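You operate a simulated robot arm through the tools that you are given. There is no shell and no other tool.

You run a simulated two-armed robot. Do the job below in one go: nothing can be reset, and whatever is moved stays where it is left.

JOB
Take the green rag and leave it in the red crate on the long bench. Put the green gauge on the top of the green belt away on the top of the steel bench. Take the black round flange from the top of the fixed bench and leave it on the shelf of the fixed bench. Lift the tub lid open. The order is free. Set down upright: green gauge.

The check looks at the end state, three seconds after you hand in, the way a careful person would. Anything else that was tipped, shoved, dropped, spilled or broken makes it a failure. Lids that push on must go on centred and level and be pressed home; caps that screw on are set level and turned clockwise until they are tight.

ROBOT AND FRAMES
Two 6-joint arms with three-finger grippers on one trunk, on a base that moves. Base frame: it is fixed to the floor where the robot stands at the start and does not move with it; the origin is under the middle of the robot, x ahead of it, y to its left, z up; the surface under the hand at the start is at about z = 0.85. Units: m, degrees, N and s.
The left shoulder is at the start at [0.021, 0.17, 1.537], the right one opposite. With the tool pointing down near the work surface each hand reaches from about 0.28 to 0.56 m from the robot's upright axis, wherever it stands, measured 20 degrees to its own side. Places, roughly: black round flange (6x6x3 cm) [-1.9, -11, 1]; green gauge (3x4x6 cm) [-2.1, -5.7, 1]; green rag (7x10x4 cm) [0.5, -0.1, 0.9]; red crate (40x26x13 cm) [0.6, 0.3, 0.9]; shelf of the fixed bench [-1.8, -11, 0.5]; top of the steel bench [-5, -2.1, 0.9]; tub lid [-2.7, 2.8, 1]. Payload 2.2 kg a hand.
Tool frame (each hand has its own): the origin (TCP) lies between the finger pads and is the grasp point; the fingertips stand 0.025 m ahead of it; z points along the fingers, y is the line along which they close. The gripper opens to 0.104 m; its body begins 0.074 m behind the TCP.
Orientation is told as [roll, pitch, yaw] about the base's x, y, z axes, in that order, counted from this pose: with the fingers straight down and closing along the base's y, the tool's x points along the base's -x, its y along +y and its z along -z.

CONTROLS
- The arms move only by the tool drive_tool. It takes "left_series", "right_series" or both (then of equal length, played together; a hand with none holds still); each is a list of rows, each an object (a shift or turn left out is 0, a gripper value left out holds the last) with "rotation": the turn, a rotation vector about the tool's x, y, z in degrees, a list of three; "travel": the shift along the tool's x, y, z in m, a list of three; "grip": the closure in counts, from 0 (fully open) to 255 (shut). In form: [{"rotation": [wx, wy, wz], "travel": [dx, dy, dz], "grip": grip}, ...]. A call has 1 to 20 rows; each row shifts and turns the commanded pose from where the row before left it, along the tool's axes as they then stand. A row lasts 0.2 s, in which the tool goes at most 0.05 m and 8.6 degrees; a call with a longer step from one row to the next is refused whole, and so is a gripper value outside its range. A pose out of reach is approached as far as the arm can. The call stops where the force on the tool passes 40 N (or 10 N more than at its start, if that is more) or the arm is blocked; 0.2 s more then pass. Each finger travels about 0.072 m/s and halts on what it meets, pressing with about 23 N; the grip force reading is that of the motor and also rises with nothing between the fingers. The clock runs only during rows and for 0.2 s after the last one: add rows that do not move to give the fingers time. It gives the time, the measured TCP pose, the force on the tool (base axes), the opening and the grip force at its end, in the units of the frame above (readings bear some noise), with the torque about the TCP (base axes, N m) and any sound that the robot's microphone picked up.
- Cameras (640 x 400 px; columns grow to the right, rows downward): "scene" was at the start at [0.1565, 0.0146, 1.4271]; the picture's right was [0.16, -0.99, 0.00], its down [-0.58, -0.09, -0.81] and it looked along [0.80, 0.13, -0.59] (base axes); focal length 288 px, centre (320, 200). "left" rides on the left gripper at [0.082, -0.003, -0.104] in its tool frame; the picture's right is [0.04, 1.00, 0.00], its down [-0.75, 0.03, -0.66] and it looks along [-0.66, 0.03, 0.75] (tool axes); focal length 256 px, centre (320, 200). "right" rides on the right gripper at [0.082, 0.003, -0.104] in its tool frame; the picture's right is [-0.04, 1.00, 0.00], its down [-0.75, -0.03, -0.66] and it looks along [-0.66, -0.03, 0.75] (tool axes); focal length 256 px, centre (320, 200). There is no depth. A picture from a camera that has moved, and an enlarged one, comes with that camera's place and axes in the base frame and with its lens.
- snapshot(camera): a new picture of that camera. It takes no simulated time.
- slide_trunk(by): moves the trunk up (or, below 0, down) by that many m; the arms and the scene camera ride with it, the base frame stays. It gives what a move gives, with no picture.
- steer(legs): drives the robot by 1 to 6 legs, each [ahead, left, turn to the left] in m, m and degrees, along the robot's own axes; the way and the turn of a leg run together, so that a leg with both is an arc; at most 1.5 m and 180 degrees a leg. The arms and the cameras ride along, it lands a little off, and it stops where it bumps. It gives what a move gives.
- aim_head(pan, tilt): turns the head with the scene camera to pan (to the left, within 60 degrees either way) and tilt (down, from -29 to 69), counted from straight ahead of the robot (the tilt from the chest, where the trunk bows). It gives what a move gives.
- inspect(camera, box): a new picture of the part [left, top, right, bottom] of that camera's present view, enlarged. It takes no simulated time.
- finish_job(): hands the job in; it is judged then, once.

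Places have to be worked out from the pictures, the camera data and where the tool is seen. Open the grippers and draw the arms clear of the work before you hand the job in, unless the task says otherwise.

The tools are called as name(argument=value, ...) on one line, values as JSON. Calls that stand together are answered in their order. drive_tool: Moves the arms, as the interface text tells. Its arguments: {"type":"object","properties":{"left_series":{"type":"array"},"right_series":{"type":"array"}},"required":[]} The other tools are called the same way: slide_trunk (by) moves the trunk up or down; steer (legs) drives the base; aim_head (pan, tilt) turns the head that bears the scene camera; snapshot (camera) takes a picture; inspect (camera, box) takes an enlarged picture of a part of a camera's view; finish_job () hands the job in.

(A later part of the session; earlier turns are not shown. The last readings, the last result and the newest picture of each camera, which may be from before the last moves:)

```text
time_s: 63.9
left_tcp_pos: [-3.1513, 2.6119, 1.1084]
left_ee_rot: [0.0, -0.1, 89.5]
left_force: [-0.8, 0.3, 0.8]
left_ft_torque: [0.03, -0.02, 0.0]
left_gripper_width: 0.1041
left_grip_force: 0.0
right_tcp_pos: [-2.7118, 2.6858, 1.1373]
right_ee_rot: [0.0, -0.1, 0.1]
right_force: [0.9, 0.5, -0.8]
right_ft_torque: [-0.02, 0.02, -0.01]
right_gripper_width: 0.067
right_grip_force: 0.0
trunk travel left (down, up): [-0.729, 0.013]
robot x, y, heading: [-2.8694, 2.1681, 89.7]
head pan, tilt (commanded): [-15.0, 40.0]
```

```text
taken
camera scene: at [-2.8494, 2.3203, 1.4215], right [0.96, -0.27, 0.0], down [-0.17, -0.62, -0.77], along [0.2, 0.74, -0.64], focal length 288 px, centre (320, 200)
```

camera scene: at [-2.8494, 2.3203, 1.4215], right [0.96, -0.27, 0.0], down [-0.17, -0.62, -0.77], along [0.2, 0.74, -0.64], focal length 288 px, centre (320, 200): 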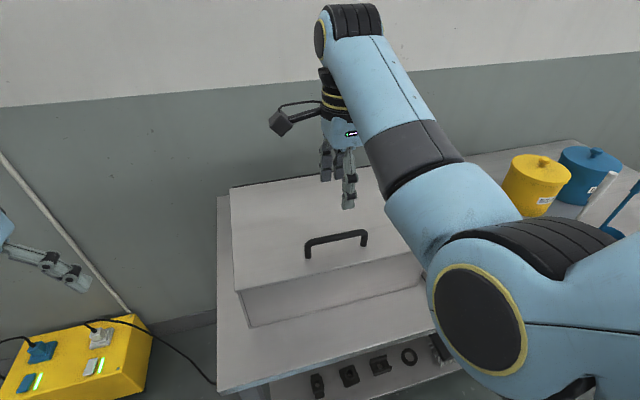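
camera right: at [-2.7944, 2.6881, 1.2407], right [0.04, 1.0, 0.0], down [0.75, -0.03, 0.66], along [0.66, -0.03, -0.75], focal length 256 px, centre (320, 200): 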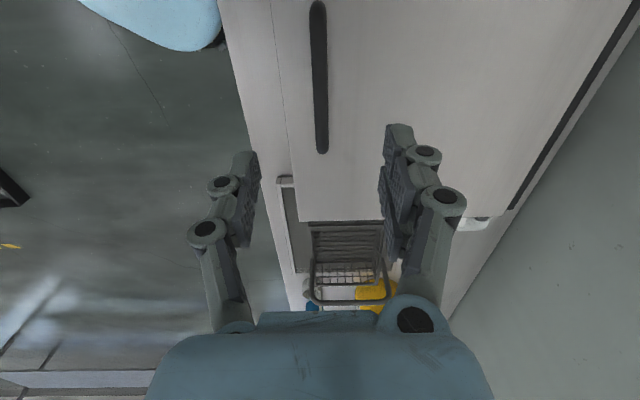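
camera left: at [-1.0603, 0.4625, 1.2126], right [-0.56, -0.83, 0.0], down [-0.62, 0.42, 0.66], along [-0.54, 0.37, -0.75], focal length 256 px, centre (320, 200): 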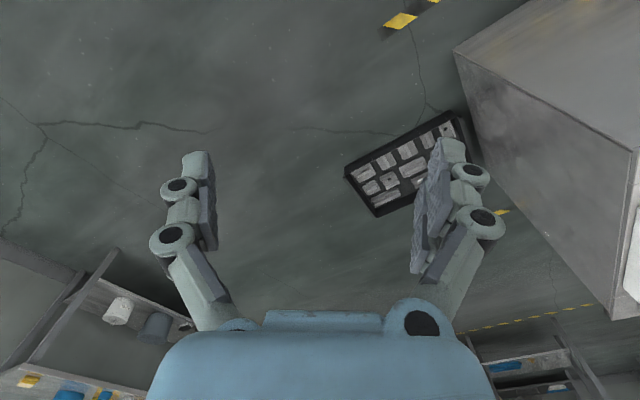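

The bar is centred between the fingers (bar y≈2.684 against TCP 2.686). I'll lower to TCP z≈1.0 and watch the force.

drive_tool(right_series=[{"travel": [0, 0, 0.04]}, {"travel": [0, 0, 0.04]}, {"travel": [0, 0, 0.03]}, {"travel": [0, 0, 0.025]}, {}])

snapshot(camera="right")

inspect(camera="scene", box=[240, 140, 420, 290])

```text
time_s: 65.1
left_tcp_pos: [-3.1503, 2.6104, 1.1082]
left_ee_rot: [0.0, 0.0, 89.5]
left_force: [0.3, -0.2, 0.2]
left_ft_torque: [-0.02, 0.01, 0.02]
left_gripper_width: 0.1042
left_grip_force: 0.1
right_tcp_pos: [-2.7119, 2.6859, 1.0012]
right_ee_rot: [0.0, 0.1, 0.1]
right_force: [0.0, 1.1, 0.3]
right_ft_torque: [0.0, 0.02, -0.01]
right_gripper_width: 0.0671
right_grip_force: 0.0
trunk travel left (down, up): [-0.729, 0.013]
robot x, y, heading: [-2.8709, 2.1714, 89.5]
head pan, tilt (commanded): [-15.0, 40.0]
```

```text
taken
camera right: at [-2.7945, 2.6888, 1.1051], right [0.04, 1.0, 0.0], down [0.75, -0.03, 0.66], along [0.66, -0.03, -0.75], focal length 256 px, centre (320, 200)
```

right: 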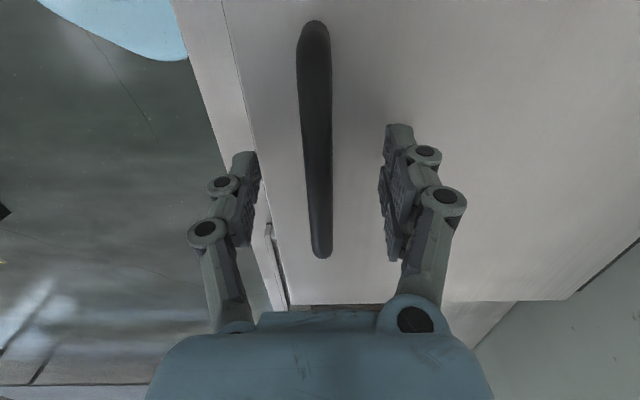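

```text
2.67 times, centred on (330, 215) of scene
camera zoom: at [-2.8495, 2.3201, 1.4215], right [0.96, -0.27, 0.0], down [-0.17, -0.62, -0.77], along [0.2, 0.74, -0.64], focal length 768 px, centre (293, 160)
```

zoom: 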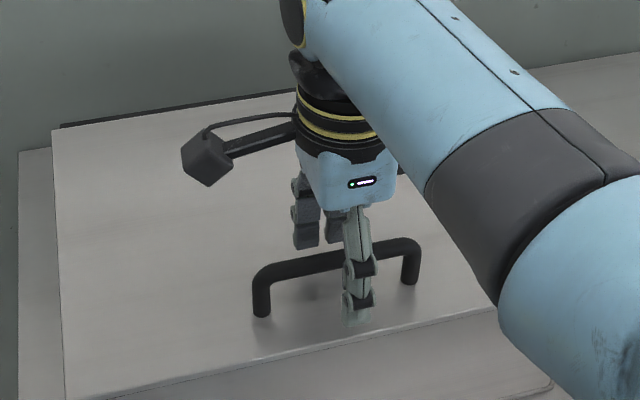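

The fingers straddle the bar: one in front and two behind. I'll close on it.

drive_tool(right_series=[{"grip": 150}, {"grip": 255}, {}, {}, {}, {}])

snapshot(camera="right")

```text
time_s: 66.5
left_tcp_pos: [-3.151, 2.6103, 1.107]
left_ee_rot: [0.0, 0.0, 89.6]
left_force: [-0.5, 0.2, -0.1]
left_ft_torque: [-0.01, 0.0, 0.0]
left_gripper_width: 0.1039
left_grip_force: 0.0
right_tcp_pos: [-2.713, 2.6861, 1.0017]
right_ee_rot: [0.0, 0.0, 0.1]
right_force: [-0.7, -0.9, -6.9]
right_ft_torque: [0.0, 0.02, -0.08]
right_gripper_width: 0.0065
right_grip_force: 31.0
trunk travel left (down, up): [-0.729, 0.013]
robot x, y, heading: [-2.8716, 2.1677, 89.9]
head pan, tilt (commanded): [-15.0, 40.0]
```

```text
taken
camera right: at [-2.7944, 2.6893, 1.1049], right [0.04, 1.0, 0.0], down [0.75, -0.03, 0.66], along [0.66, -0.03, -0.75], focal length 256 px, centre (320, 200)
```

right: 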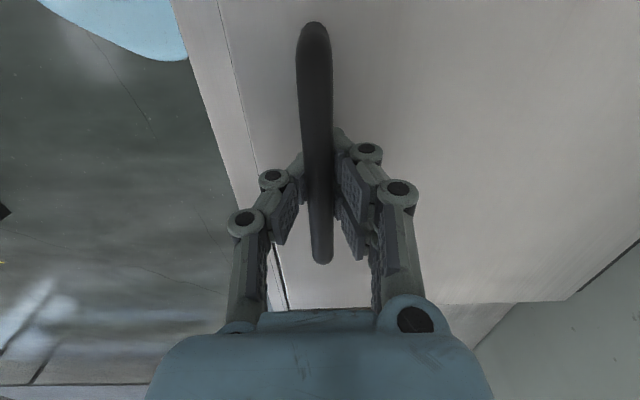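

The grip closed on the bar (31 N) and the fingers now hold it from both sides. I'll lift slowly along the hinge arc, first to about 15° of lid opening, and check the forces.

drive_tool(right_series=[{"travel": [0, 0.0022, -0.0121]}, {"travel": [0, 0.0033, -0.012]}, {"travel": [0, 0.0035, -0.0118]}, {"travel": [0, 0.0039, -0.0118]}, {"travel": [0, 0.0045, -0.0115]}, {"travel": [0, 0.005, -0.0113]}, {}])

snapshot(camera="scene")

snapshot(camera="right")

```text
time_s: 68.1
left_tcp_pos: [-3.1523, 2.6122, 1.108]
left_ee_rot: [0.0, 0.1, 89.6]
left_force: [-1.4, -0.3, 0.2]
left_ft_torque: [0.0, -0.01, 0.01]
left_gripper_width: 0.1039
left_grip_force: 0.2
right_tcp_pos: [-2.714, 2.7077, 1.0714]
right_ee_rot: [-0.1, 0.0, 0.1]
right_force: [0.8, 4.5, -8.8]
right_ft_torque: [-0.05, -0.22, -0.26]
right_gripper_width: 0.0059
right_grip_force: 30.3
trunk travel left (down, up): [-0.729, 0.013]
robot x, y, heading: [-2.8746, 2.1651, 89.8]
head pan, tilt (commanded): [-15.0, 40.0]
```

```text
taken
camera scene: at [-2.8491, 2.322, 1.4213], right [0.96, -0.27, 0.0], down [-0.17, -0.62, -0.77], along [0.2, 0.74, -0.64], focal length 288 px, centre (320, 200)
```

scene: 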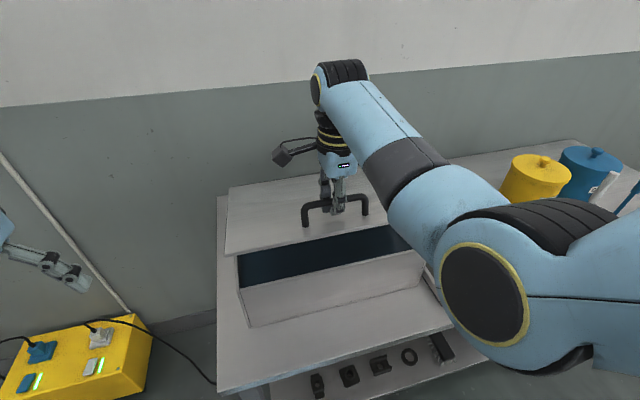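

```text
taken
camera right: at [-2.7944, 2.7112, 1.1752], right [0.04, 1.0, 0.0], down [0.75, -0.03, 0.66], along [0.66, -0.03, -0.75], focal length 256 px, centre (320, 200)
```

right: 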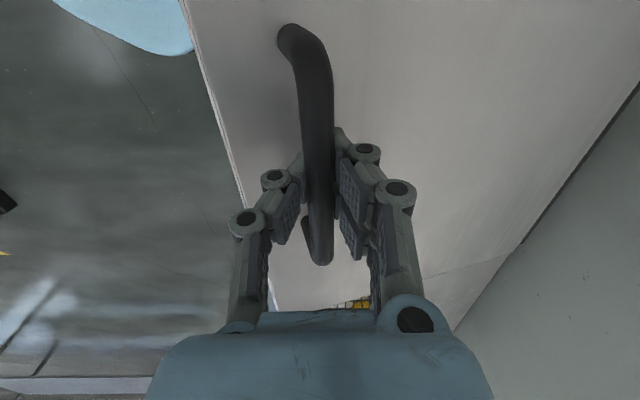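

The lid follows with modest force. I'll continue the arc to about 45°.

drive_tool(right_series=[{"travel": [0, 0.0063, -0.0109]}, {"travel": [0, 0.0062, -0.0109]}, {"travel": [0, 0.0066, -0.0104]}, {"travel": [0, 0.0068, -0.0104]}, {"travel": [0, 0.0076, -0.0098]}, {"travel": [0, 0.0076, -0.0098]}, {"travel": [0, 0.0084, -0.0091]}, {"travel": [0, 0.0084, -0.0091]}, {"travel": [0, 0.0091, -0.0083]}, {"travel": [0, 0.0091, -0.0083]}, {"travel": [0, 0.0098, -0.0076]}, {"travel": [0, 0.0099, -0.0075]}, {}])

snapshot(camera="scene")

snapshot(camera="right")

```text
time_s: 70.9
left_tcp_pos: [-3.1524, 2.6108, 1.1072]
left_ee_rot: [0.0, 0.0, 89.5]
left_force: [-0.8, 0.2, -0.1]
left_ft_torque: [0.01, 0.01, 0.03]
left_gripper_width: 0.1039
left_grip_force: 0.0
right_tcp_pos: [-2.7122, 2.8047, 1.185]
right_ee_rot: [-0.1, 0.1, 0.1]
right_force: [0.1, -3.7, -2.9]
right_ft_torque: [0.03, 0.06, -0.09]
right_gripper_width: 0.0058
right_grip_force: 29.5
trunk travel left (down, up): [-0.729, 0.013]
robot x, y, heading: [-2.8692, 2.1661, 89.7]
head pan, tilt (commanded): [-15.0, 40.0]
```

```text
taken
camera scene: at [-2.8492, 2.3203, 1.4215], right [0.96, -0.27, 0.0], down [-0.17, -0.62, -0.77], along [0.2, 0.74, -0.64], focal length 288 px, centre (320, 200)
```

scene: 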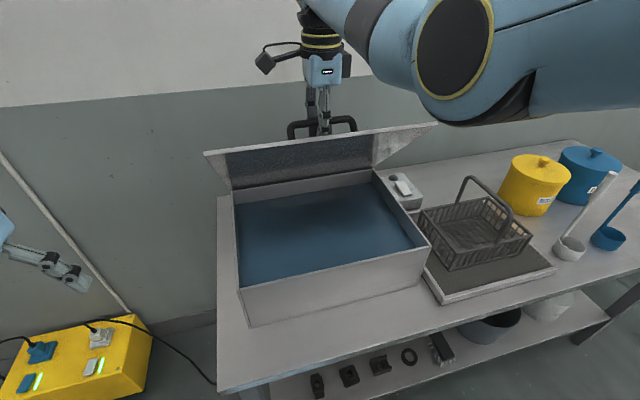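

```text
taken
camera right: at [-2.7941, 2.8068, 1.2878], right [0.04, 1.0, 0.0], down [0.75, -0.03, 0.66], along [0.66, -0.02, -0.75], focal length 256 px, centre (320, 200)
```

right: 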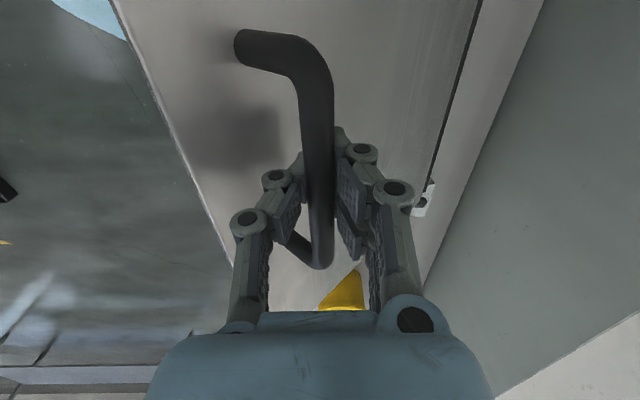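

The lid is about 45° open and everything tracks. I'll continue toward 65°.

drive_tool(right_series=[{"travel": [0, 0.01, -0.0066]}, {"travel": [0, 0.0105, -0.0065]}, {"travel": [0, 0.011, -0.0057]}, {"travel": [0, 0.011, -0.0057]}, {"travel": [0, 0.0114, -0.0047]}, {"travel": [0, 0.0114, -0.0047]}, {"travel": [0, 0.0118, -0.0037]}, {"travel": [0, 0.0118, -0.0037]}, {}])

snapshot(camera="scene")

snapshot(camera="right")

```text
time_s: 72.2
left_tcp_pos: [-3.1537, 2.6138, 1.1071]
left_ee_rot: [0.0, 0.3, 89.7]
left_force: [0.6, -0.7, 0.8]
left_ft_torque: [0.05, -0.01, -0.01]
left_gripper_width: 0.104
left_grip_force: 0.1
right_tcp_pos: [-2.7128, 2.8348, 1.2031]
right_ee_rot: [-0.5, 0.0, 0.1]
right_force: [-5.2, 10.3, -23.9]
right_ft_torque: [-0.02, -0.59, -0.66]
right_gripper_width: 0.0062
right_grip_force: 28.9
right hand out of reach, approached as far as the arm can: row 3, 4, 5, 6
trunk travel left (down, up): [-0.729, 0.013]
robot x, y, heading: [-2.8685, 2.168, 89.5]
head pan, tilt (commanded): [-15.0, 40.0]
stopped in row 6 (right hand): the force on the tool passed its limit at 44 N (the readings are from after the stop); the commanded pose is now the measured one
```

```text
taken
camera scene: at [-2.85, 2.324, 1.4211], right [0.96, -0.26, 0.0], down [-0.17, -0.62, -0.76], along [0.2, 0.74, -0.64], focal length 288 px, centre (320, 200)
```

scene: 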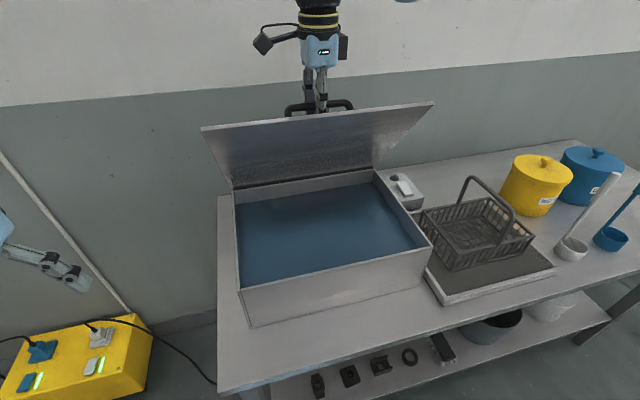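

```text
taken
camera right: at [-2.7935, 2.8384, 1.3071], right [0.04, 1.0, -0.01], down [0.76, -0.02, 0.66], along [0.65, -0.03, -0.76], focal length 256 px, centre (320, 200)
```

right: 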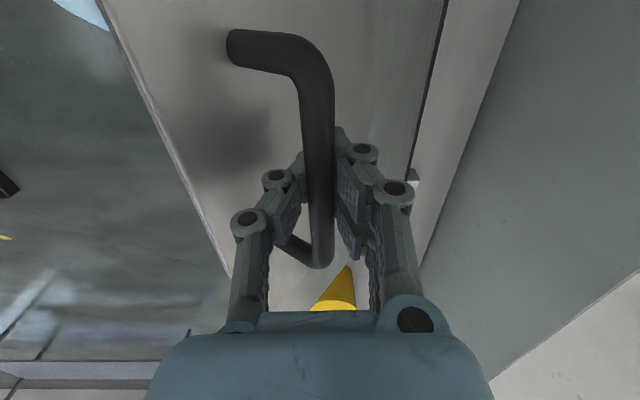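

The tool-down posture reaches its limit at about 52° of lid opening. I'll look down to see how much room the base has toward the bench before deciding how to finish.

aim_head(pan=0, tilt=69)

snapshot(camera="scene")

```text
time_s: 73.2
left_tcp_pos: [-3.1534, 2.6145, 1.1068]
left_ee_rot: [0.0, 0.3, 89.6]
left_force: [-0.8, -0.1, 0.5]
left_ft_torque: [-0.02, -0.01, 0.02]
left_gripper_width: 0.1041
left_grip_force: 0.2
right_tcp_pos: [-2.7122, 2.837, 1.2041]
right_ee_rot: [-0.4, 0.1, 0.1]
right_force: [-6.1, 9.3, -32.1]
right_ft_torque: [-0.1, -0.27, -0.63]
right_gripper_width: 0.006
right_grip_force: 30.2
trunk travel left (down, up): [-0.729, 0.013]
robot x, y, heading: [-2.873, 2.1695, 89.6]
head pan, tilt (commanded): [0.0, 68.8]
```

```text
taken
camera scene: at [-2.8724, 2.2999, 1.3848], right [1.0, -0.01, 0.0], down [-0.01, -0.93, -0.36], along [0.0, 0.36, -0.93], focal length 288 px, centre (320, 200)
```

scene: 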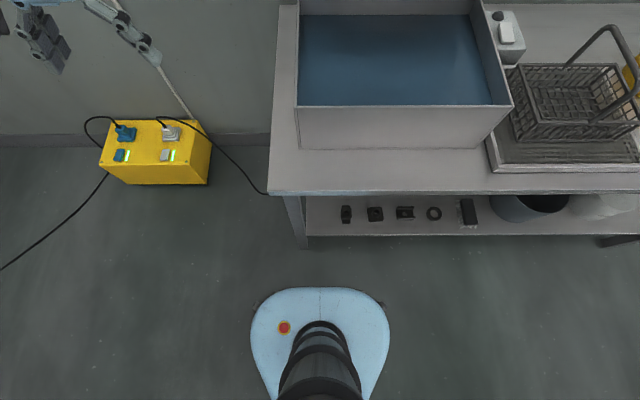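

The base front is about 0.19 m short of the lower shelf, so there is some room. First I'll ease the lid back a little along the arc and read the force, to learn whether the hinge holds the lid by itself.

drive_tool(right_series=[{"travel": [0, -0.0075, 0.0055]}, {"travel": [0, -0.0085, 0.0055]}, {"travel": [0, -0.008, 0.0055]}, {"travel": [0, -0.0085, 0.006]}, {}, {}])

drive_tool(right_series=[{"travel": [0, -0.0085, 0.0066]}, {"travel": [0, -0.0085, 0.007]}, {}, {}, {}])

```text
time_s: 74.5
left_tcp_pos: [-3.1528, 2.6127, 1.1072]
left_ee_rot: [0.0, 0.2, 89.6]
left_force: [0.5, 0.2, -0.6]
left_ft_torque: [0.02, 0.02, -0.03]
left_gripper_width: 0.1037
left_grip_force: 0.1
right_tcp_pos: [-2.7115, 2.8028, 1.1836]
right_ee_rot: [-0.3, 0.1, 0.2]
right_force: [-5.7, 9.4, -15.1]
right_ft_torque: [0.01, 0.27, -0.56]
right_gripper_width: 0.006
right_grip_force: 29.5
trunk travel left (down, up): [-0.729, 0.013]
robot x, y, heading: [-2.8742, 2.1653, 89.8]
head pan, tilt (commanded): [0.0, 68.8]
```

```text
time_s: 75.8
left_tcp_pos: [-3.1537, 2.6137, 1.1069]
left_ee_rot: [-0.1, 0.2, 89.6]
left_force: [0.4, 0.1, 0.3]
left_ft_torque: [0.02, 0.03, -0.03]
left_gripper_width: 0.1041
left_grip_force: 0.1
right_tcp_pos: [-2.7128, 2.7857, 1.1705]
right_ee_rot: [-0.3, 0.1, 0.1]
right_force: [-5.5, 7.6, -14.4]
right_ft_torque: [-0.03, -0.28, -0.42]
right_gripper_width: 0.0062
right_grip_force: 29.9
trunk travel left (down, up): [-0.729, 0.013]
robot x, y, heading: [-2.8743, 2.1653, 89.8]
head pan, tilt (commanded): [0.0, 68.8]
```

The lid pulls closed with a steady weight (about 1 kg), so it must go past vertical to stay open. I'll relax the strain on the right hand, then bring the left hand, closed and pointing forward, under the lid's left side to take over and push it fully open. First I turn the left tool to point forward where it is.

drive_tool(right_series=[{"travel": [0, 0.0025, 0.0028]}, {}, {}, {}, {}, {}, {}], left_series=[{"grip": 255, "rotation": [0, -8, 0]}, {"rotation": [0, -8, 0]}, {"rotation": [0, -8, 0]}, {"rotation": [0, -8, 0]}, {"rotation": [0, -8, 0]}, {}, {}])

```text
time_s: 77.3
left_tcp_pos: [-3.1531, 2.6098, 1.1083]
left_ee_rot: [0.1, -40.0, 89.6]
left_force: [0.1, -0.6, -0.4]
left_ft_torque: [0.0, 0.01, -0.02]
left_gripper_width: 0.0001
left_grip_force: 23.1
right_tcp_pos: [-2.7109, 2.7871, 1.1692]
right_ee_rot: [-0.3, 0.1, 0.2]
right_force: [-0.6, -1.3, -4.1]
right_ft_torque: [0.03, -0.04, -0.18]
right_gripper_width: 0.006
right_grip_force: 28.5
trunk travel left (down, up): [-0.729, 0.013]
robot x, y, heading: [-2.873, 2.1683, 89.6]
head pan, tilt (commanded): [0.0, 68.8]
```

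The strain is gone (right force only about 4 N) and the left tool is tilting up fine. I'll continue to about 80° and look.

drive_tool(left_series=[{"rotation": [0, -8, 0]}, {"rotation": [0, -8, 0]}, {"rotation": [0, -8, 0]}, {"rotation": [0, -8, 0]}, {"rotation": [0, -8, 0]}, {}])

aim_head(pan=10, tilt=35)

snapshot(camera="scene")

snapshot(camera="left")

```text
time_s: 78.8
left_tcp_pos: [-3.1518, 2.6111, 1.1091]
left_ee_rot: [-0.3, -80.1, 89.9]
left_force: [-0.3, -0.3, 0.4]
left_ft_torque: [0.02, -0.01, 0.01]
left_gripper_width: 0.0001
left_grip_force: 22.7
right_tcp_pos: [-2.7118, 2.7868, 1.1685]
right_ee_rot: [-0.2, 0.2, 0.2]
right_force: [0.9, -1.4, -3.4]
right_ft_torque: [0.01, 0.04, -0.02]
right_gripper_width: 0.0061
right_grip_force: 28.3
trunk travel left (down, up): [-0.729, 0.013]
robot x, y, heading: [-2.8725, 2.1684, 89.7]
head pan, tilt (commanded): [0.0, 68.8]
```

```text
time_s: 79.7
left_tcp_pos: [-3.1524, 2.6104, 1.1086]
left_ee_rot: [-0.1, -80.0, 89.7]
left_force: [-0.2, -1.0, -0.4]
left_ft_torque: [0.0, -0.02, 0.02]
left_gripper_width: 0.0
left_grip_force: 22.5
right_tcp_pos: [-2.7099, 2.7879, 1.1703]
right_ee_rot: [-0.2, 0.1, 0.2]
right_force: [1.1, -2.2, -3.0]
right_ft_torque: [0.01, 0.04, -0.05]
right_gripper_width: 0.006
right_grip_force: 28.3
trunk travel left (down, up): [-0.729, 0.013]
robot x, y, heading: [-2.8725, 2.1657, 89.3]
head pan, tilt (commanded): [10.0, 35.0]
```

```text
taken
camera scene: at [-2.8867, 2.3255, 1.429], right [0.99, 0.17, 0.0], down [0.1, -0.57, -0.82], along [-0.14, 0.81, -0.57], focal length 288 px, centre (320, 200)
```

scene: 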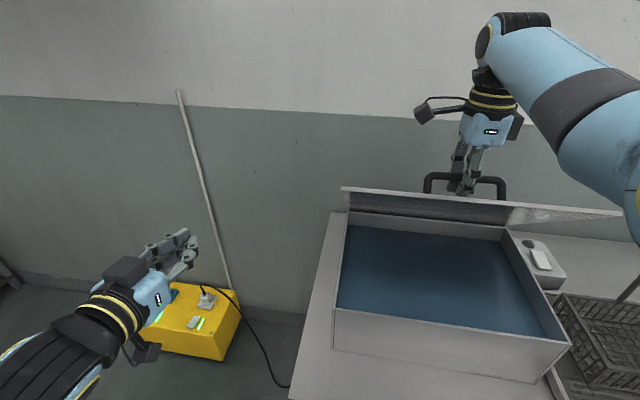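

```text
taken
camera left: at [-3.1516, 2.4943, 1.0468], right [-1.0, 0.0, -0.04], down [-0.03, -0.52, 0.86], along [-0.02, 0.86, 0.52], focal length 256 px, centre (320, 200)
```

left: 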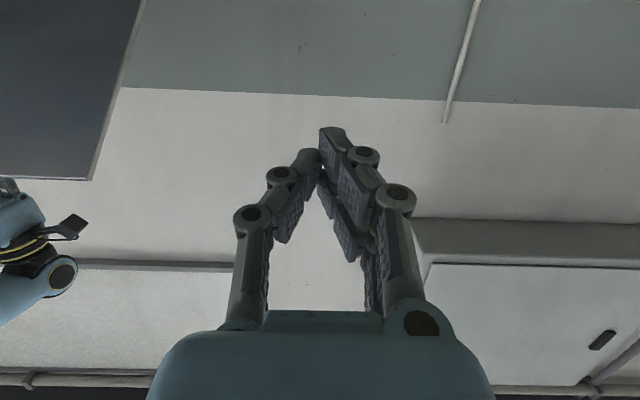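

The left hand points forward with closed fingers. I'll raise the lid a few degrees more with the right hand for room, and at the same time yaw the left tool 30° inward.

drive_tool(right_series=[{"travel": [0, 0.006, -0.0046]}, {"travel": [0, 0.006, -0.0046]}, {"travel": [0, 0.006, -0.0044]}, {"travel": [0, 0.006, -0.0042]}, {}], left_series=[{"rotation": [7.39, 0, 1.3]}, {"rotation": [7.39, 0, 1.3]}, {"rotation": [7.39, 0, 1.3]}, {"rotation": [7.39, 0, 1.3]}, {}])

drive_tool(left_series=[{"travel": [-0.0024, -0.0203, 0.035]}, {"travel": [-0.0024, -0.0203, 0.035]}, {"travel": [-0.0024, -0.0203, 0.035]}, {"travel": [-0.0024, -0.0203, 0.035]}, {}])

snapshot(camera="scene")

snapshot(camera="left")

```text
time_s: 80.9
left_tcp_pos: [-3.1532, 2.6109, 1.104]
left_ee_rot: [-1.8, -77.8, 74.9]
left_force: [-0.8, 0.5, 0.4]
left_ft_torque: [-0.02, 0.0, -0.01]
left_gripper_width: 0.0
left_grip_force: 23.1
left hand out of reach, approached as far as the arm can: row 1, 2, 3
right_tcp_pos: [-2.7124, 2.8113, 1.187]
right_ee_rot: [-0.1, 0.1, 0.1]
right_force: [1.0, -1.2, -3.8]
right_ft_torque: [0.02, 0.13, -0.02]
right_gripper_width: 0.0059
right_grip_force: 27.8
trunk travel left (down, up): [-0.729, 0.013]
robot x, y, heading: [-2.8736, 2.1612, 89.4]
head pan, tilt (commanded): [10.0, 35.0]
```

```text
time_s: 82.1
left_tcp_pos: [-3.0356, 2.7209, 1.0843]
left_ee_rot: [-2.1, -77.9, 75.2]
left_force: [0.0, -0.3, 0.7]
left_ft_torque: [-0.01, -0.01, 0.02]
left_gripper_width: 0.0
left_grip_force: 23.2
right_tcp_pos: [-2.7131, 2.8107, 1.1871]
right_ee_rot: [-0.2, 0.1, 0.2]
right_force: [-0.9, 0.1, -0.2]
right_ft_torque: [-0.01, -0.11, -0.13]
right_gripper_width: 0.0061
right_grip_force: 28.6
trunk travel left (down, up): [-0.729, 0.013]
robot x, y, heading: [-2.8731, 2.1683, 89.8]
head pan, tilt (commanded): [10.0, 35.0]
```

```text
taken
camera scene: at [-2.8873, 2.3256, 1.429], right [0.99, 0.17, 0.0], down [0.1, -0.57, -0.82], along [-0.14, 0.81, -0.57], focal length 288 px, centre (320, 200)
```

scene: 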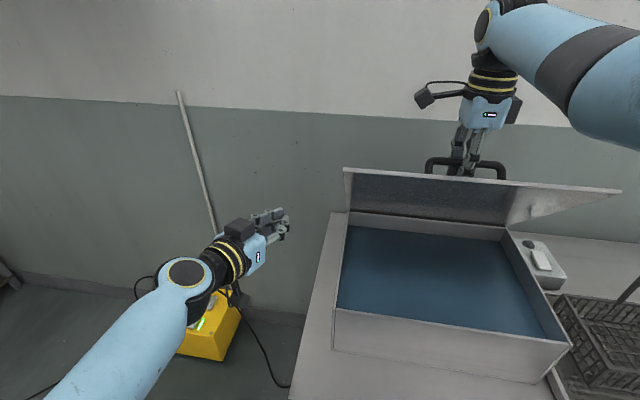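

```text
taken
camera left: at [-3.0673, 2.6069, 1.0276], right [-0.96, 0.28, -0.05], down [-0.17, -0.45, 0.87], along [0.22, 0.85, 0.48], focal length 256 px, centre (320, 200)
```

left: 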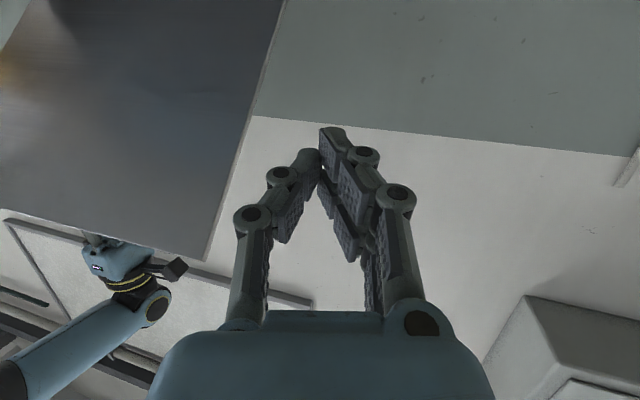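

The left hand came to [-3.036, 2.721, 1.084] pointing forward and slightly right. I'll slide it right, under the raised lid's left part.

drive_tool(left_series=[{"travel": [-0.0022, -0.0366, 0.0236]}, {"travel": [-0.0022, -0.0366, 0.0236]}, {"travel": [-0.0022, -0.0366, 0.0236]}, {"travel": [-0.0022, -0.0366, 0.0236]}, {}])

snapshot(camera="scene")

snapshot(camera="left")

```text
time_s: 83.1
left_tcp_pos: [-2.979, 2.7596, 1.0319]
left_ee_rot: [29.2, -72.1, 46.6]
left_force: [-0.6, 1.1, 0.4]
left_ft_torque: [0.01, 0.0, -0.01]
left_gripper_width: 0.0001
left_grip_force: 23.2
right_tcp_pos: [-2.7128, 2.8101, 1.1852]
right_ee_rot: [-0.3, 0.1, 0.1]
right_force: [1.1, -0.2, -0.8]
right_ft_torque: [-0.01, 0.11, -0.04]
right_gripper_width: 0.0059
right_grip_force: 28.5
trunk travel left (down, up): [-0.729, 0.013]
robot x, y, heading: [-2.8744, 2.1684, 89.7]
head pan, tilt (commanded): [10.0, 35.0]
stopped in row 4 (left hand): the arm was blocked; the commanded pose is now the measured one
```

```text
taken
camera scene: at [-2.887, 2.3252, 1.4291], right [0.99, 0.17, 0.0], down [0.1, -0.57, -0.82], along [-0.14, 0.81, -0.57], focal length 288 px, centre (320, 200)
```

scene: 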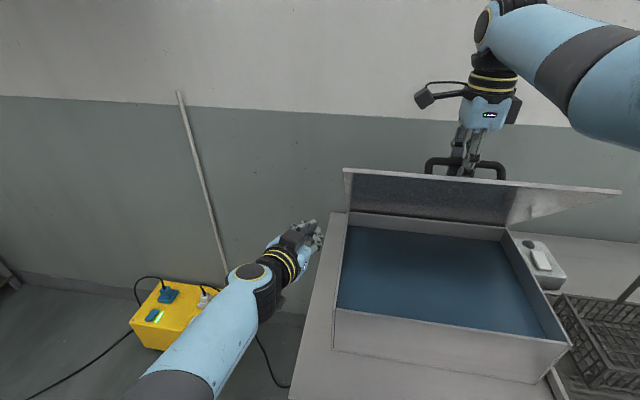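

```text
taken
camera left: at [-3.0174, 2.6437, 0.9831], right [-0.96, 0.25, 0.11], down [-0.01, -0.44, 0.9], along [0.28, 0.86, 0.42], focal length 256 px, centre (320, 200)
```

left: 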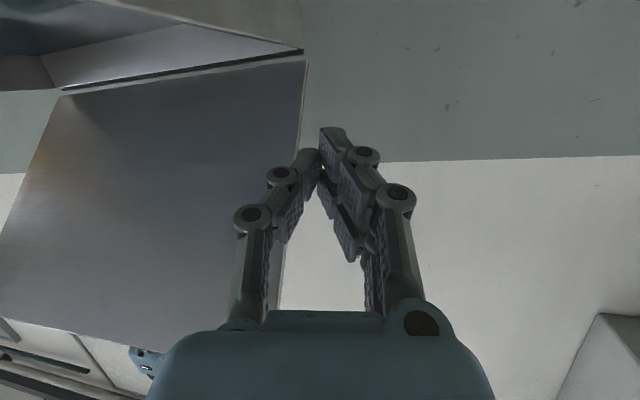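

The left hand can't cross far enough toward the centre, so that plan is out. I'll back the left hand away and turn it down again; the right hand keeps holding the lid meanwhile. Afterwards I'll lower the lid, stand a little closer, and lift again so that driving forward can carry the lid past vertical.

drive_tool(left_series=[{"travel": [0, 0.0231, -0.036]}, {"travel": [0, 0.0231, -0.036]}, {"travel": [0, 0.0231, -0.036]}, {"travel": [0, 0.0231, -0.036]}, {"travel": [0, 0.0231, -0.036]}, {}])

drive_tool(left_series=[{"rotation": [0, 8.2, 0]}, {"rotation": [0, 8.2, 0]}, {"rotation": [0, 8.2, 0]}, {"rotation": [0, 8.2, 0]}, {"rotation": [0, 8.2, 0]}, {"rotation": [0, 8.2, 0]}, {"rotation": [0, 8.2, 0]}, {"rotation": [0, 8.2, 0]}, {"rotation": [0, 8.2, 0]}, {}])

```text
time_s: 84.5
left_tcp_pos: [-3.1286, 2.6228, 1.0983]
left_ee_rot: [28.8, -72.0, 46.9]
left_force: [-0.3, 0.3, -0.2]
left_ft_torque: [0.03, -0.02, -0.04]
left_gripper_width: 0.0
left_grip_force: 22.9
right_tcp_pos: [-2.7131, 2.8099, 1.1869]
right_ee_rot: [-0.2, 0.1, 0.1]
right_force: [0.6, -3.0, -2.4]
right_ft_torque: [0.02, 0.19, -0.03]
right_gripper_width: 0.0061
right_grip_force: 28.3
trunk travel left (down, up): [-0.729, 0.013]
robot x, y, heading: [-2.8704, 2.167, 89.6]
head pan, tilt (commanded): [10.0, 35.0]
```

```text
time_s: 86.7
left_tcp_pos: [-3.1264, 2.6208, 1.0978]
left_ee_rot: [8.5, -0.2, 74.6]
left_force: [0.8, 0.2, 0.1]
left_ft_torque: [0.03, 0.01, 0.0]
left_gripper_width: 0.0
left_grip_force: 23.2
right_tcp_pos: [-2.7114, 2.8098, 1.1876]
right_ee_rot: [-0.2, 0.1, 0.3]
right_force: [-0.3, -2.2, -1.9]
right_ft_torque: [0.05, 0.02, -0.03]
right_gripper_width: 0.0059
right_grip_force: 28.5
trunk travel left (down, up): [-0.729, 0.013]
robot x, y, heading: [-2.8713, 2.17, 89.7]
head pan, tilt (commanded): [10.0, 35.0]
```

Left is nearly back to pointing down. Now I'll level it while lowering the lid back along its arc with the right hand.

drive_tool(right_series=[{"travel": [0, -0.0069, 0.0055]}, {"travel": [0, -0.0201, 0.0153]}, {"travel": [0, -0.018, 0.0162]}, {"travel": [0, -0.017, 0.018]}, {"travel": [0, -0.015, 0.0195]}, {"travel": [0, -0.0133, 0.0205]}, {"travel": [0, -0.0114, 0.0217]}, {"travel": [0, -0.0095, 0.0228]}, {"travel": [0, -0.0074, 0.0235]}, {"travel": [0, -0.0054, 0.0215]}, {}], left_series=[{"rotation": [8.4, 0, 0]}, {"rotation": [0, 0, -7.5]}, {"rotation": [0, 0, -7.5]}, {}, {}, {}, {}, {}, {}, {}, {}])

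snapshot(camera="right")

```text
time_s: 89.1
left_tcp_pos: [-3.1286, 2.6233, 1.0983]
left_ee_rot: [0.0, -0.3, 89.4]
left_force: [-0.3, 1.0, -0.2]
left_ft_torque: [-0.02, 0.0, 0.0]
left_gripper_width: 0.0
left_grip_force: 23.3
right_tcp_pos: [-2.7123, 2.6876, 1.0033]
right_ee_rot: [-0.1, 0.1, 0.2]
right_force: [-2.4, 7.6, -4.2]
right_ft_torque: [-0.06, 0.0, 0.08]
right_gripper_width: 0.0
right_grip_force: 28.2
trunk travel left (down, up): [-0.729, 0.013]
robot x, y, heading: [-2.8708, 2.1681, 89.7]
head pan, tilt (commanded): [10.0, 35.0]
```

```text
taken
camera right: at [-2.7929, 2.6905, 1.1061], right [0.04, 1.0, 0.0], down [0.76, -0.02, 0.66], along [0.65, -0.03, -0.76], focal length 256 px, centre (320, 200)
```

right: 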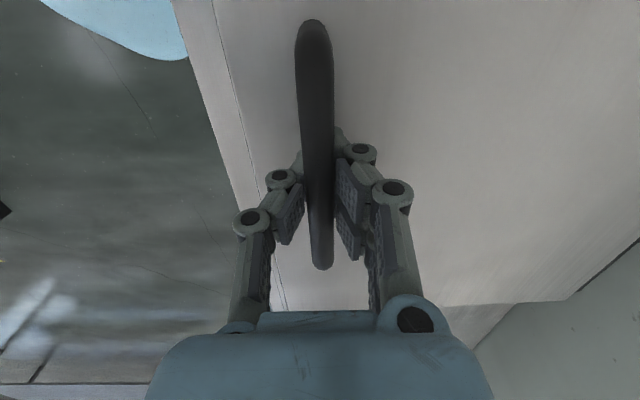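

The lid is closed again; the closed fingers hook under the bar, which lets it pivot freely. I'll open, rise above the handle and drive 0.06 m closer.

drive_tool(right_series=[{"grip": 90}, {}, {}, {"travel": [0, 0, -0.03]}, {"travel": [0, 0, -0.04]}, {"travel": [0, 0, -0.02]}, {}])

steer(legs=[[0.065, 0, 0]])

snapshot(camera="right")

```text
time_s: 90.7
left_tcp_pos: [-3.1291, 2.6215, 1.098]
left_ee_rot: [0.1, -0.4, 89.4]
left_force: [0.2, -0.1, -0.2]
left_ft_torque: [-0.01, -0.01, 0.0]
left_gripper_width: 0.0004
left_grip_force: 23.1
right_tcp_pos: [-2.7134, 2.6849, 1.0903]
right_ee_rot: [-0.2, 0.1, 0.2]
right_force: [0.1, 0.1, 0.2]
right_ft_torque: [0.02, 0.01, 0.02]
right_gripper_width: 0.067
right_grip_force: 0.0
trunk travel left (down, up): [-0.729, 0.013]
robot x, y, heading: [-2.8722, 2.1677, 89.4]
head pan, tilt (commanded): [10.0, 35.0]
```

```text
time_s: 91.7
left_tcp_pos: [-3.1274, 2.688, 1.0971]
left_ee_rot: [0.1, -0.3, 89.4]
left_force: [-0.9, 0.9, -0.6]
left_ft_torque: [-0.02, 0.03, 0.01]
left_gripper_width: 0.0001
left_grip_force: 22.3
right_tcp_pos: [-2.7117, 2.7518, 1.0904]
right_ee_rot: [-0.2, 0.1, 0.1]
right_force: [0.6, 0.1, 0.3]
right_ft_torque: [-0.02, -0.01, 0.02]
right_gripper_width: 0.0672
right_grip_force: 0.1
trunk travel left (down, up): [-0.729, 0.013]
robot x, y, heading: [-2.8735, 2.2339, 89.7]
head pan, tilt (commanded): [10.0, 35.0]
```

```text
taken
camera right: at [-2.7937, 2.7553, 1.1942], right [0.04, 1.0, 0.0], down [0.76, -0.02, 0.66], along [0.65, -0.03, -0.76], focal length 256 px, centre (320, 200)
```

right: 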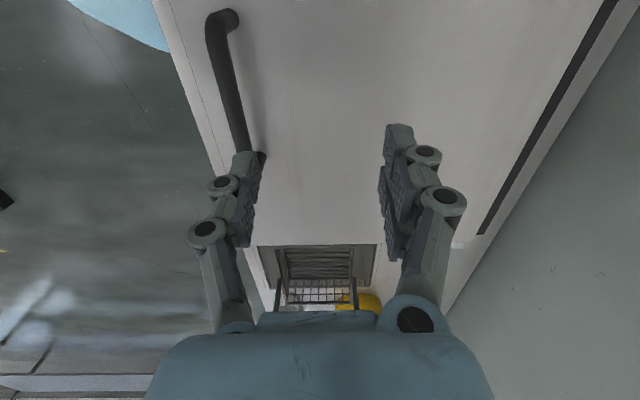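

I'm now at y=2.234. I'll bring the right hand back over the bar (y≈2.686) before going down again.

drive_tool(right_series=[{"travel": [0, -0.033, 0]}, {"travel": [0, -0.033, 0]}, {}])

```text
time_s: 92.7
left_tcp_pos: [-3.1279, 2.6879, 1.0989]
left_ee_rot: [0.0, -0.3, 89.5]
left_force: [0.3, -1.3, -0.4]
left_ft_torque: [0.01, -0.03, -0.02]
left_gripper_width: 0.0003
left_grip_force: 23.1
right_tcp_pos: [-2.6752, 2.6967, 1.0977]
right_ee_rot: [1.3, -3.5, -0.9]
right_force: [-0.8, 0.8, 0.1]
right_ft_torque: [-0.02, 0.0, 0.03]
right_gripper_width: 0.0672
right_grip_force: 0.0
trunk travel left (down, up): [-0.729, 0.013]
robot x, y, heading: [-2.8683, 2.2308, 89.7]
head pan, tilt (commanded): [10.0, 35.0]
stopped in row 3 (right hand): the arm was blocked; the commanded pose is now the measured one
```

The hand drifted a bit at the inner reach limit. I'll move slightly lower, where there's more room, re-centre and level it above the bar.

drive_tool(right_series=[{"travel": [0, 0, 0.03]}, {"travel": [0.018, -0.005, 0.018]}, {"travel": [0.019, -0.005, 0], "rotation": [1.3, 3.5, -0.9]}, {}, {}])

snapshot(camera="right")

```text
time_s: 94.1
left_tcp_pos: [-3.1271, 2.6862, 1.0981]
left_ee_rot: [0.0, -0.5, 89.5]
left_force: [0.8, 0.0, 0.3]
left_ft_torque: [0.0, -0.01, 0.02]
left_gripper_width: 0.0
left_grip_force: 22.9
right_tcp_pos: [-2.6847, 2.6965, 1.051]
right_ee_rot: [0.9, -2.2, -0.6]
right_force: [0.6, -0.7, 0.3]
right_ft_torque: [0.01, -0.04, 0.0]
right_gripper_width: 0.0673
right_grip_force: 0.0
trunk travel left (down, up): [-0.729, 0.013]
robot x, y, heading: [-2.8719, 2.2314, 89.6]
head pan, tilt (commanded): [10.0, 35.0]
stopped in row 5 (right hand): the arm was blocked; the commanded pose is now the measured one
```

```text
taken
camera right: at [-2.7702, 2.6988, 1.1514], right [0.05, 1.0, 0.01], down [0.73, -0.05, 0.68], along [0.68, -0.02, -0.73], focal length 256 px, centre (320, 200)
```

right: 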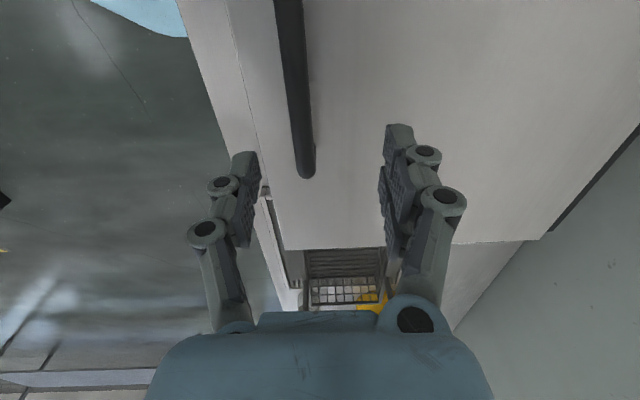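

Still limited here with the tool exactly vertical. Tilting the tool forward should ease the wrist, so I'll tilt it about 16° forward and then re-centre.

drive_tool(right_series=[{"rotation": [-8, 0, 0]}, {"rotation": [-8, 0, 0]}, {"travel": [0.014, -0.004, 0], "rotation": [0, 2.2, 0]}, {"travel": [0.014, -0.004, 0]}, {}])

```text
time_s: 95.5
left_tcp_pos: [-3.1272, 2.6859, 1.098]
left_ee_rot: [0.1, -0.4, 89.5]
left_force: [0.0, -0.9, 0.9]
left_ft_torque: [0.01, 0.03, -0.01]
left_gripper_width: 0.0
left_grip_force: 22.6
right_tcp_pos: [-2.6668, 2.6953, 1.0487]
right_ee_rot: [17.6, -5.2, -0.4]
right_force: [0.8, 0.2, 0.5]
right_ft_torque: [0.0, 0.0, 0.01]
right_gripper_width: 0.0671
right_grip_force: 0.0
trunk travel left (down, up): [-0.729, 0.013]
robot x, y, heading: [-2.8722, 2.2325, 89.6]
head pan, tilt (commanded): [10.0, 35.0]
stopped in row 5 (right hand): the arm was blocked; the commanded pose is now the measured one
```

The limit acts sideways: the hand is pushed outward when it's close in. I'll raise slightly, un-tilt, and shift the base 0.06 m left so the handle lies more to the right arm's own side.

drive_tool(right_series=[{"travel": [0, 0, -0.02]}, {"rotation": [8, 0, 0]}, {"rotation": [8, 0, 0]}, {}])

steer(legs=[[0, 0.065, 0]])

```text
time_s: 96.5
left_tcp_pos: [-3.1275, 2.685, 1.0991]
left_ee_rot: [0.2, -0.4, 89.5]
left_force: [-0.1, 0.7, 0.4]
left_ft_torque: [0.01, -0.01, 0.01]
left_gripper_width: 0.0
left_grip_force: 23.4
right_tcp_pos: [-2.6715, 2.6893, 1.0697]
right_ee_rot: [1.6, -4.9, -0.6]
right_force: [-0.1, -0.7, 0.3]
right_ft_torque: [0.0, -0.02, -0.01]
right_gripper_width: 0.0672
right_grip_force: 0.0
trunk travel left (down, up): [-0.729, 0.013]
robot x, y, heading: [-2.8702, 2.2313, 89.6]
head pan, tilt (commanded): [10.0, 35.0]
```

```text
time_s: 97.5
left_tcp_pos: [-3.193, 2.6859, 1.098]
left_ee_rot: [0.0, -0.4, 89.5]
left_force: [-0.9, -0.5, 0.4]
left_ft_torque: [0.02, -0.06, 0.04]
left_gripper_width: 0.0
left_grip_force: 23.3
right_tcp_pos: [-2.7361, 2.6901, 1.0699]
right_ee_rot: [1.5, -5.0, -0.4]
right_force: [0.0, -0.1, 0.1]
right_ft_torque: [0.01, -0.08, 0.02]
right_gripper_width: 0.0673
right_grip_force: 0.0
trunk travel left (down, up): [-0.729, 0.013]
robot x, y, heading: [-2.9351, 2.2331, 89.5]
head pan, tilt (commanded): [10.0, 35.0]
```

Now I'll level the tool and centre it on the bar at x≈-2.713, then check.

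drive_tool(right_series=[{"travel": [-0.022, 0, 0], "rotation": [1.5, 5, 0]}, {"travel": [0, -0.003, 0.01]}, {}])

snapshot(camera="right")

```text
time_s: 98.3
left_tcp_pos: [-3.1912, 2.6883, 1.0968]
left_ee_rot: [0.0, -0.3, 89.5]
left_force: [0.8, -0.6, -0.6]
left_ft_torque: [-0.02, 0.01, -0.01]
left_gripper_width: 0.0003
left_grip_force: 22.7
right_tcp_pos: [-2.7128, 2.6881, 1.0611]
right_ee_rot: [0.1, 0.1, -0.3]
right_force: [-0.6, 0.3, 0.5]
right_ft_torque: [0.02, 0.02, -0.02]
right_gripper_width: 0.0674
right_grip_force: 0.1
trunk travel left (down, up): [-0.729, 0.013]
robot x, y, heading: [-2.935, 2.2343, 89.8]
head pan, tilt (commanded): [10.0, 35.0]
```

```text
taken
camera right: at [-2.7927, 2.691, 1.1651], right [0.05, 1.0, 0.0], down [0.75, -0.03, 0.65], along [0.65, -0.03, -0.76], focal length 256 px, centre (320, 200)
```

right: 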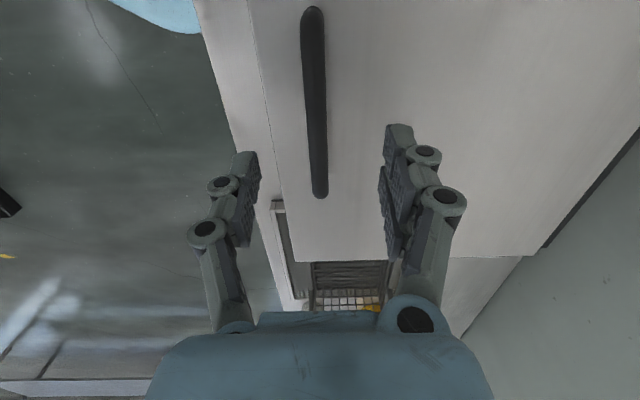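

The hand is level and centred with the fingers straddling the bar. I'll go down to z≈0.998 and close.

drive_tool(right_series=[{"travel": [0, 0, 0.025]}, {"travel": [0, 0, 0.025]}, {"travel": [0, -0.001, 0.013]}, {}, {"grip": 150}, {"grip": 255}, {}, {}, {}, {}])

```text
time_s: 100.5
left_tcp_pos: [-3.1905, 2.6863, 1.0977]
left_ee_rot: [0.1, -0.3, 89.6]
left_force: [-0.6, 0.6, 0.7]
left_ft_torque: [0.0, -0.01, 0.01]
left_gripper_width: 0.0002
left_grip_force: 22.7
right_tcp_pos: [-2.7124, 2.6863, 0.9985]
right_ee_rot: [0.1, 0.1, -0.2]
right_force: [-1.7, -1.6, -7.1]
right_ft_torque: [0.03, -0.09, 0.38]
right_gripper_width: 0.0061
right_grip_force: 31.0
trunk travel left (down, up): [-0.729, 0.013]
robot x, y, heading: [-2.9368, 2.2331, 89.5]
head pan, tilt (commanded): [10.0, 35.0]
```

Gripped the same way as before. I'll lift along the arc to about 45°.

drive_tool(right_series=[{"travel": [0, 0.0022, -0.0121]}, {"travel": [0, 0.0033, -0.012]}, {"travel": [0, 0.0074, -0.0236]}, {"travel": [0, 0.0095, -0.0228]}, {"travel": [0, 0.0115, -0.0219]}, {"travel": [0, 0.0133, -0.0208]}, {"travel": [0, 0.0152, -0.0196]}, {"travel": [0, 0.0168, -0.0182]}, {"travel": [0, 0.0182, -0.0166]}, {"travel": [0, 0.0197, -0.0151]}, {}])

snapshot(camera="right")

```text
time_s: 102.9
left_tcp_pos: [-3.192, 2.6863, 1.0986]
left_ee_rot: [0.1, -0.4, 89.6]
left_force: [-0.1, -0.9, -0.3]
left_ft_torque: [0.01, 0.01, 0.01]
left_gripper_width: 0.0
left_grip_force: 22.8
right_tcp_pos: [-2.7113, 2.8032, 1.1823]
right_ee_rot: [0.1, 0.0, -0.4]
right_force: [-1.6, -3.4, 0.9]
right_ft_torque: [0.02, -0.04, -0.01]
right_gripper_width: 0.0
right_grip_force: 28.8
trunk travel left (down, up): [-0.729, 0.013]
robot x, y, heading: [-2.9356, 2.2369, 89.7]
head pan, tilt (commanded): [10.0, 35.0]
```

```text
taken
camera right: at [-2.7928, 2.807, 1.2857], right [0.05, 1.0, 0.0], down [0.75, -0.04, 0.66], along [0.66, -0.03, -0.75], focal length 256 px, centre (320, 200)
```

right: 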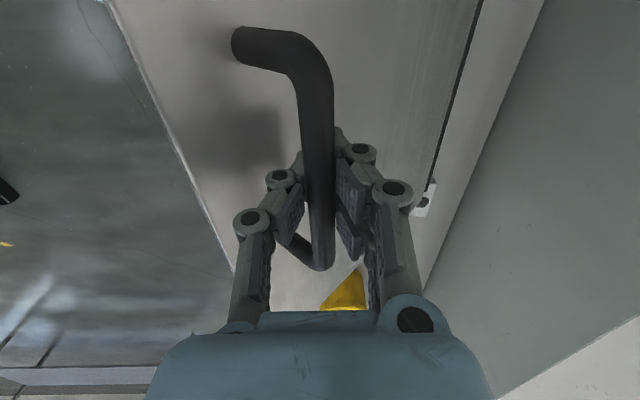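

Lid at about 45° with small forces. Next, on to about 65°.

drive_tool(right_series=[{"travel": [0, 0.0104, -0.0066]}, {"travel": [0, 0.0105, -0.0065]}, {"travel": [0, 0.011, -0.0057]}, {"travel": [0, 0.011, -0.0057]}, {"travel": [0, 0.0114, -0.0047]}, {"travel": [0, 0.0114, -0.0047]}, {"travel": [0, 0.0118, -0.0037]}, {}])

snapshot(camera="scene")

```text
time_s: 104.7
left_tcp_pos: [-3.1917, 2.6858, 1.0977]
left_ee_rot: [0.0, -0.4, 89.6]
left_force: [0.4, 0.3, -0.8]
left_ft_torque: [0.04, 0.01, -0.01]
left_gripper_width: 0.0
left_grip_force: 23.2
right_tcp_pos: [-2.7117, 2.8817, 1.2183]
right_ee_rot: [0.1, -0.1, -0.3]
right_force: [1.4, -2.6, 0.0]
right_ft_torque: [-0.01, -0.03, 0.02]
right_gripper_width: 0.0001
right_grip_force: 28.4
trunk travel left (down, up): [-0.729, 0.013]
robot x, y, heading: [-2.9346, 2.2324, 89.7]
head pan, tilt (commanded): [10.0, 35.0]
```

```text
taken
camera scene: at [-2.9502, 2.3909, 1.4291], right [0.99, 0.17, 0.0], down [0.1, -0.57, -0.82], along [-0.14, 0.81, -0.57], focal length 288 px, centre (320, 200)
```

scene: 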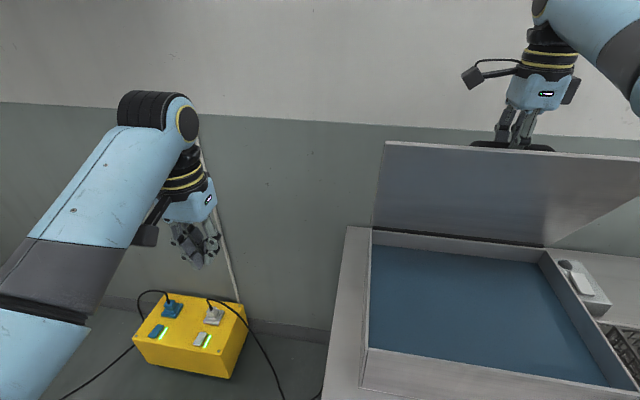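

The lid is at about 63° and the tool sees almost no load. From here the arc is nearly horizontal, so I'll drive the base forward 0.045 m to push the bar further.

steer(legs=[[0.045, 0, 0]])

snapshot(camera="right")

```text
time_s: 105.6
left_tcp_pos: [-3.1921, 2.73, 1.0991]
left_ee_rot: [0.1, -0.4, 89.6]
left_force: [0.2, 0.3, -0.2]
left_ft_torque: [0.03, 0.01, -0.01]
left_gripper_width: 0.0
left_grip_force: 22.7
right_tcp_pos: [-2.7118, 2.924, 1.2194]
right_ee_rot: [0.2, 0.0, -0.3]
right_force: [-0.2, -0.4, 0.1]
right_ft_torque: [0.02, 0.0, 0.03]
right_gripper_width: 0.0
right_grip_force: 28.4
trunk travel left (down, up): [-0.729, 0.013]
robot x, y, heading: [-2.9361, 2.2783, 89.5]
head pan, tilt (commanded): [10.0, 35.0]
```

```text
taken
camera right: at [-2.7926, 2.9268, 1.3233], right [0.05, 1.0, 0.0], down [0.75, -0.04, 0.66], along [0.66, -0.03, -0.76], focal length 256 px, centre (320, 200)
```

right: 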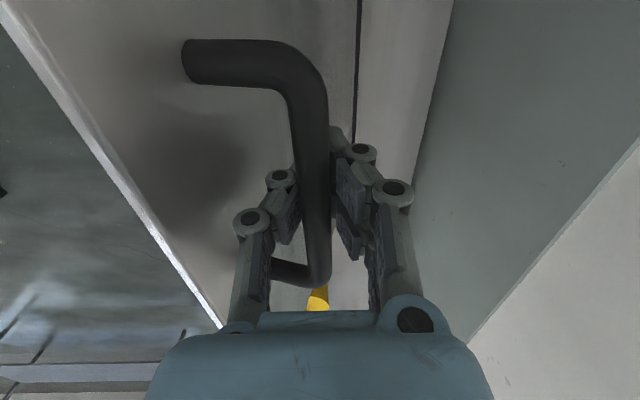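

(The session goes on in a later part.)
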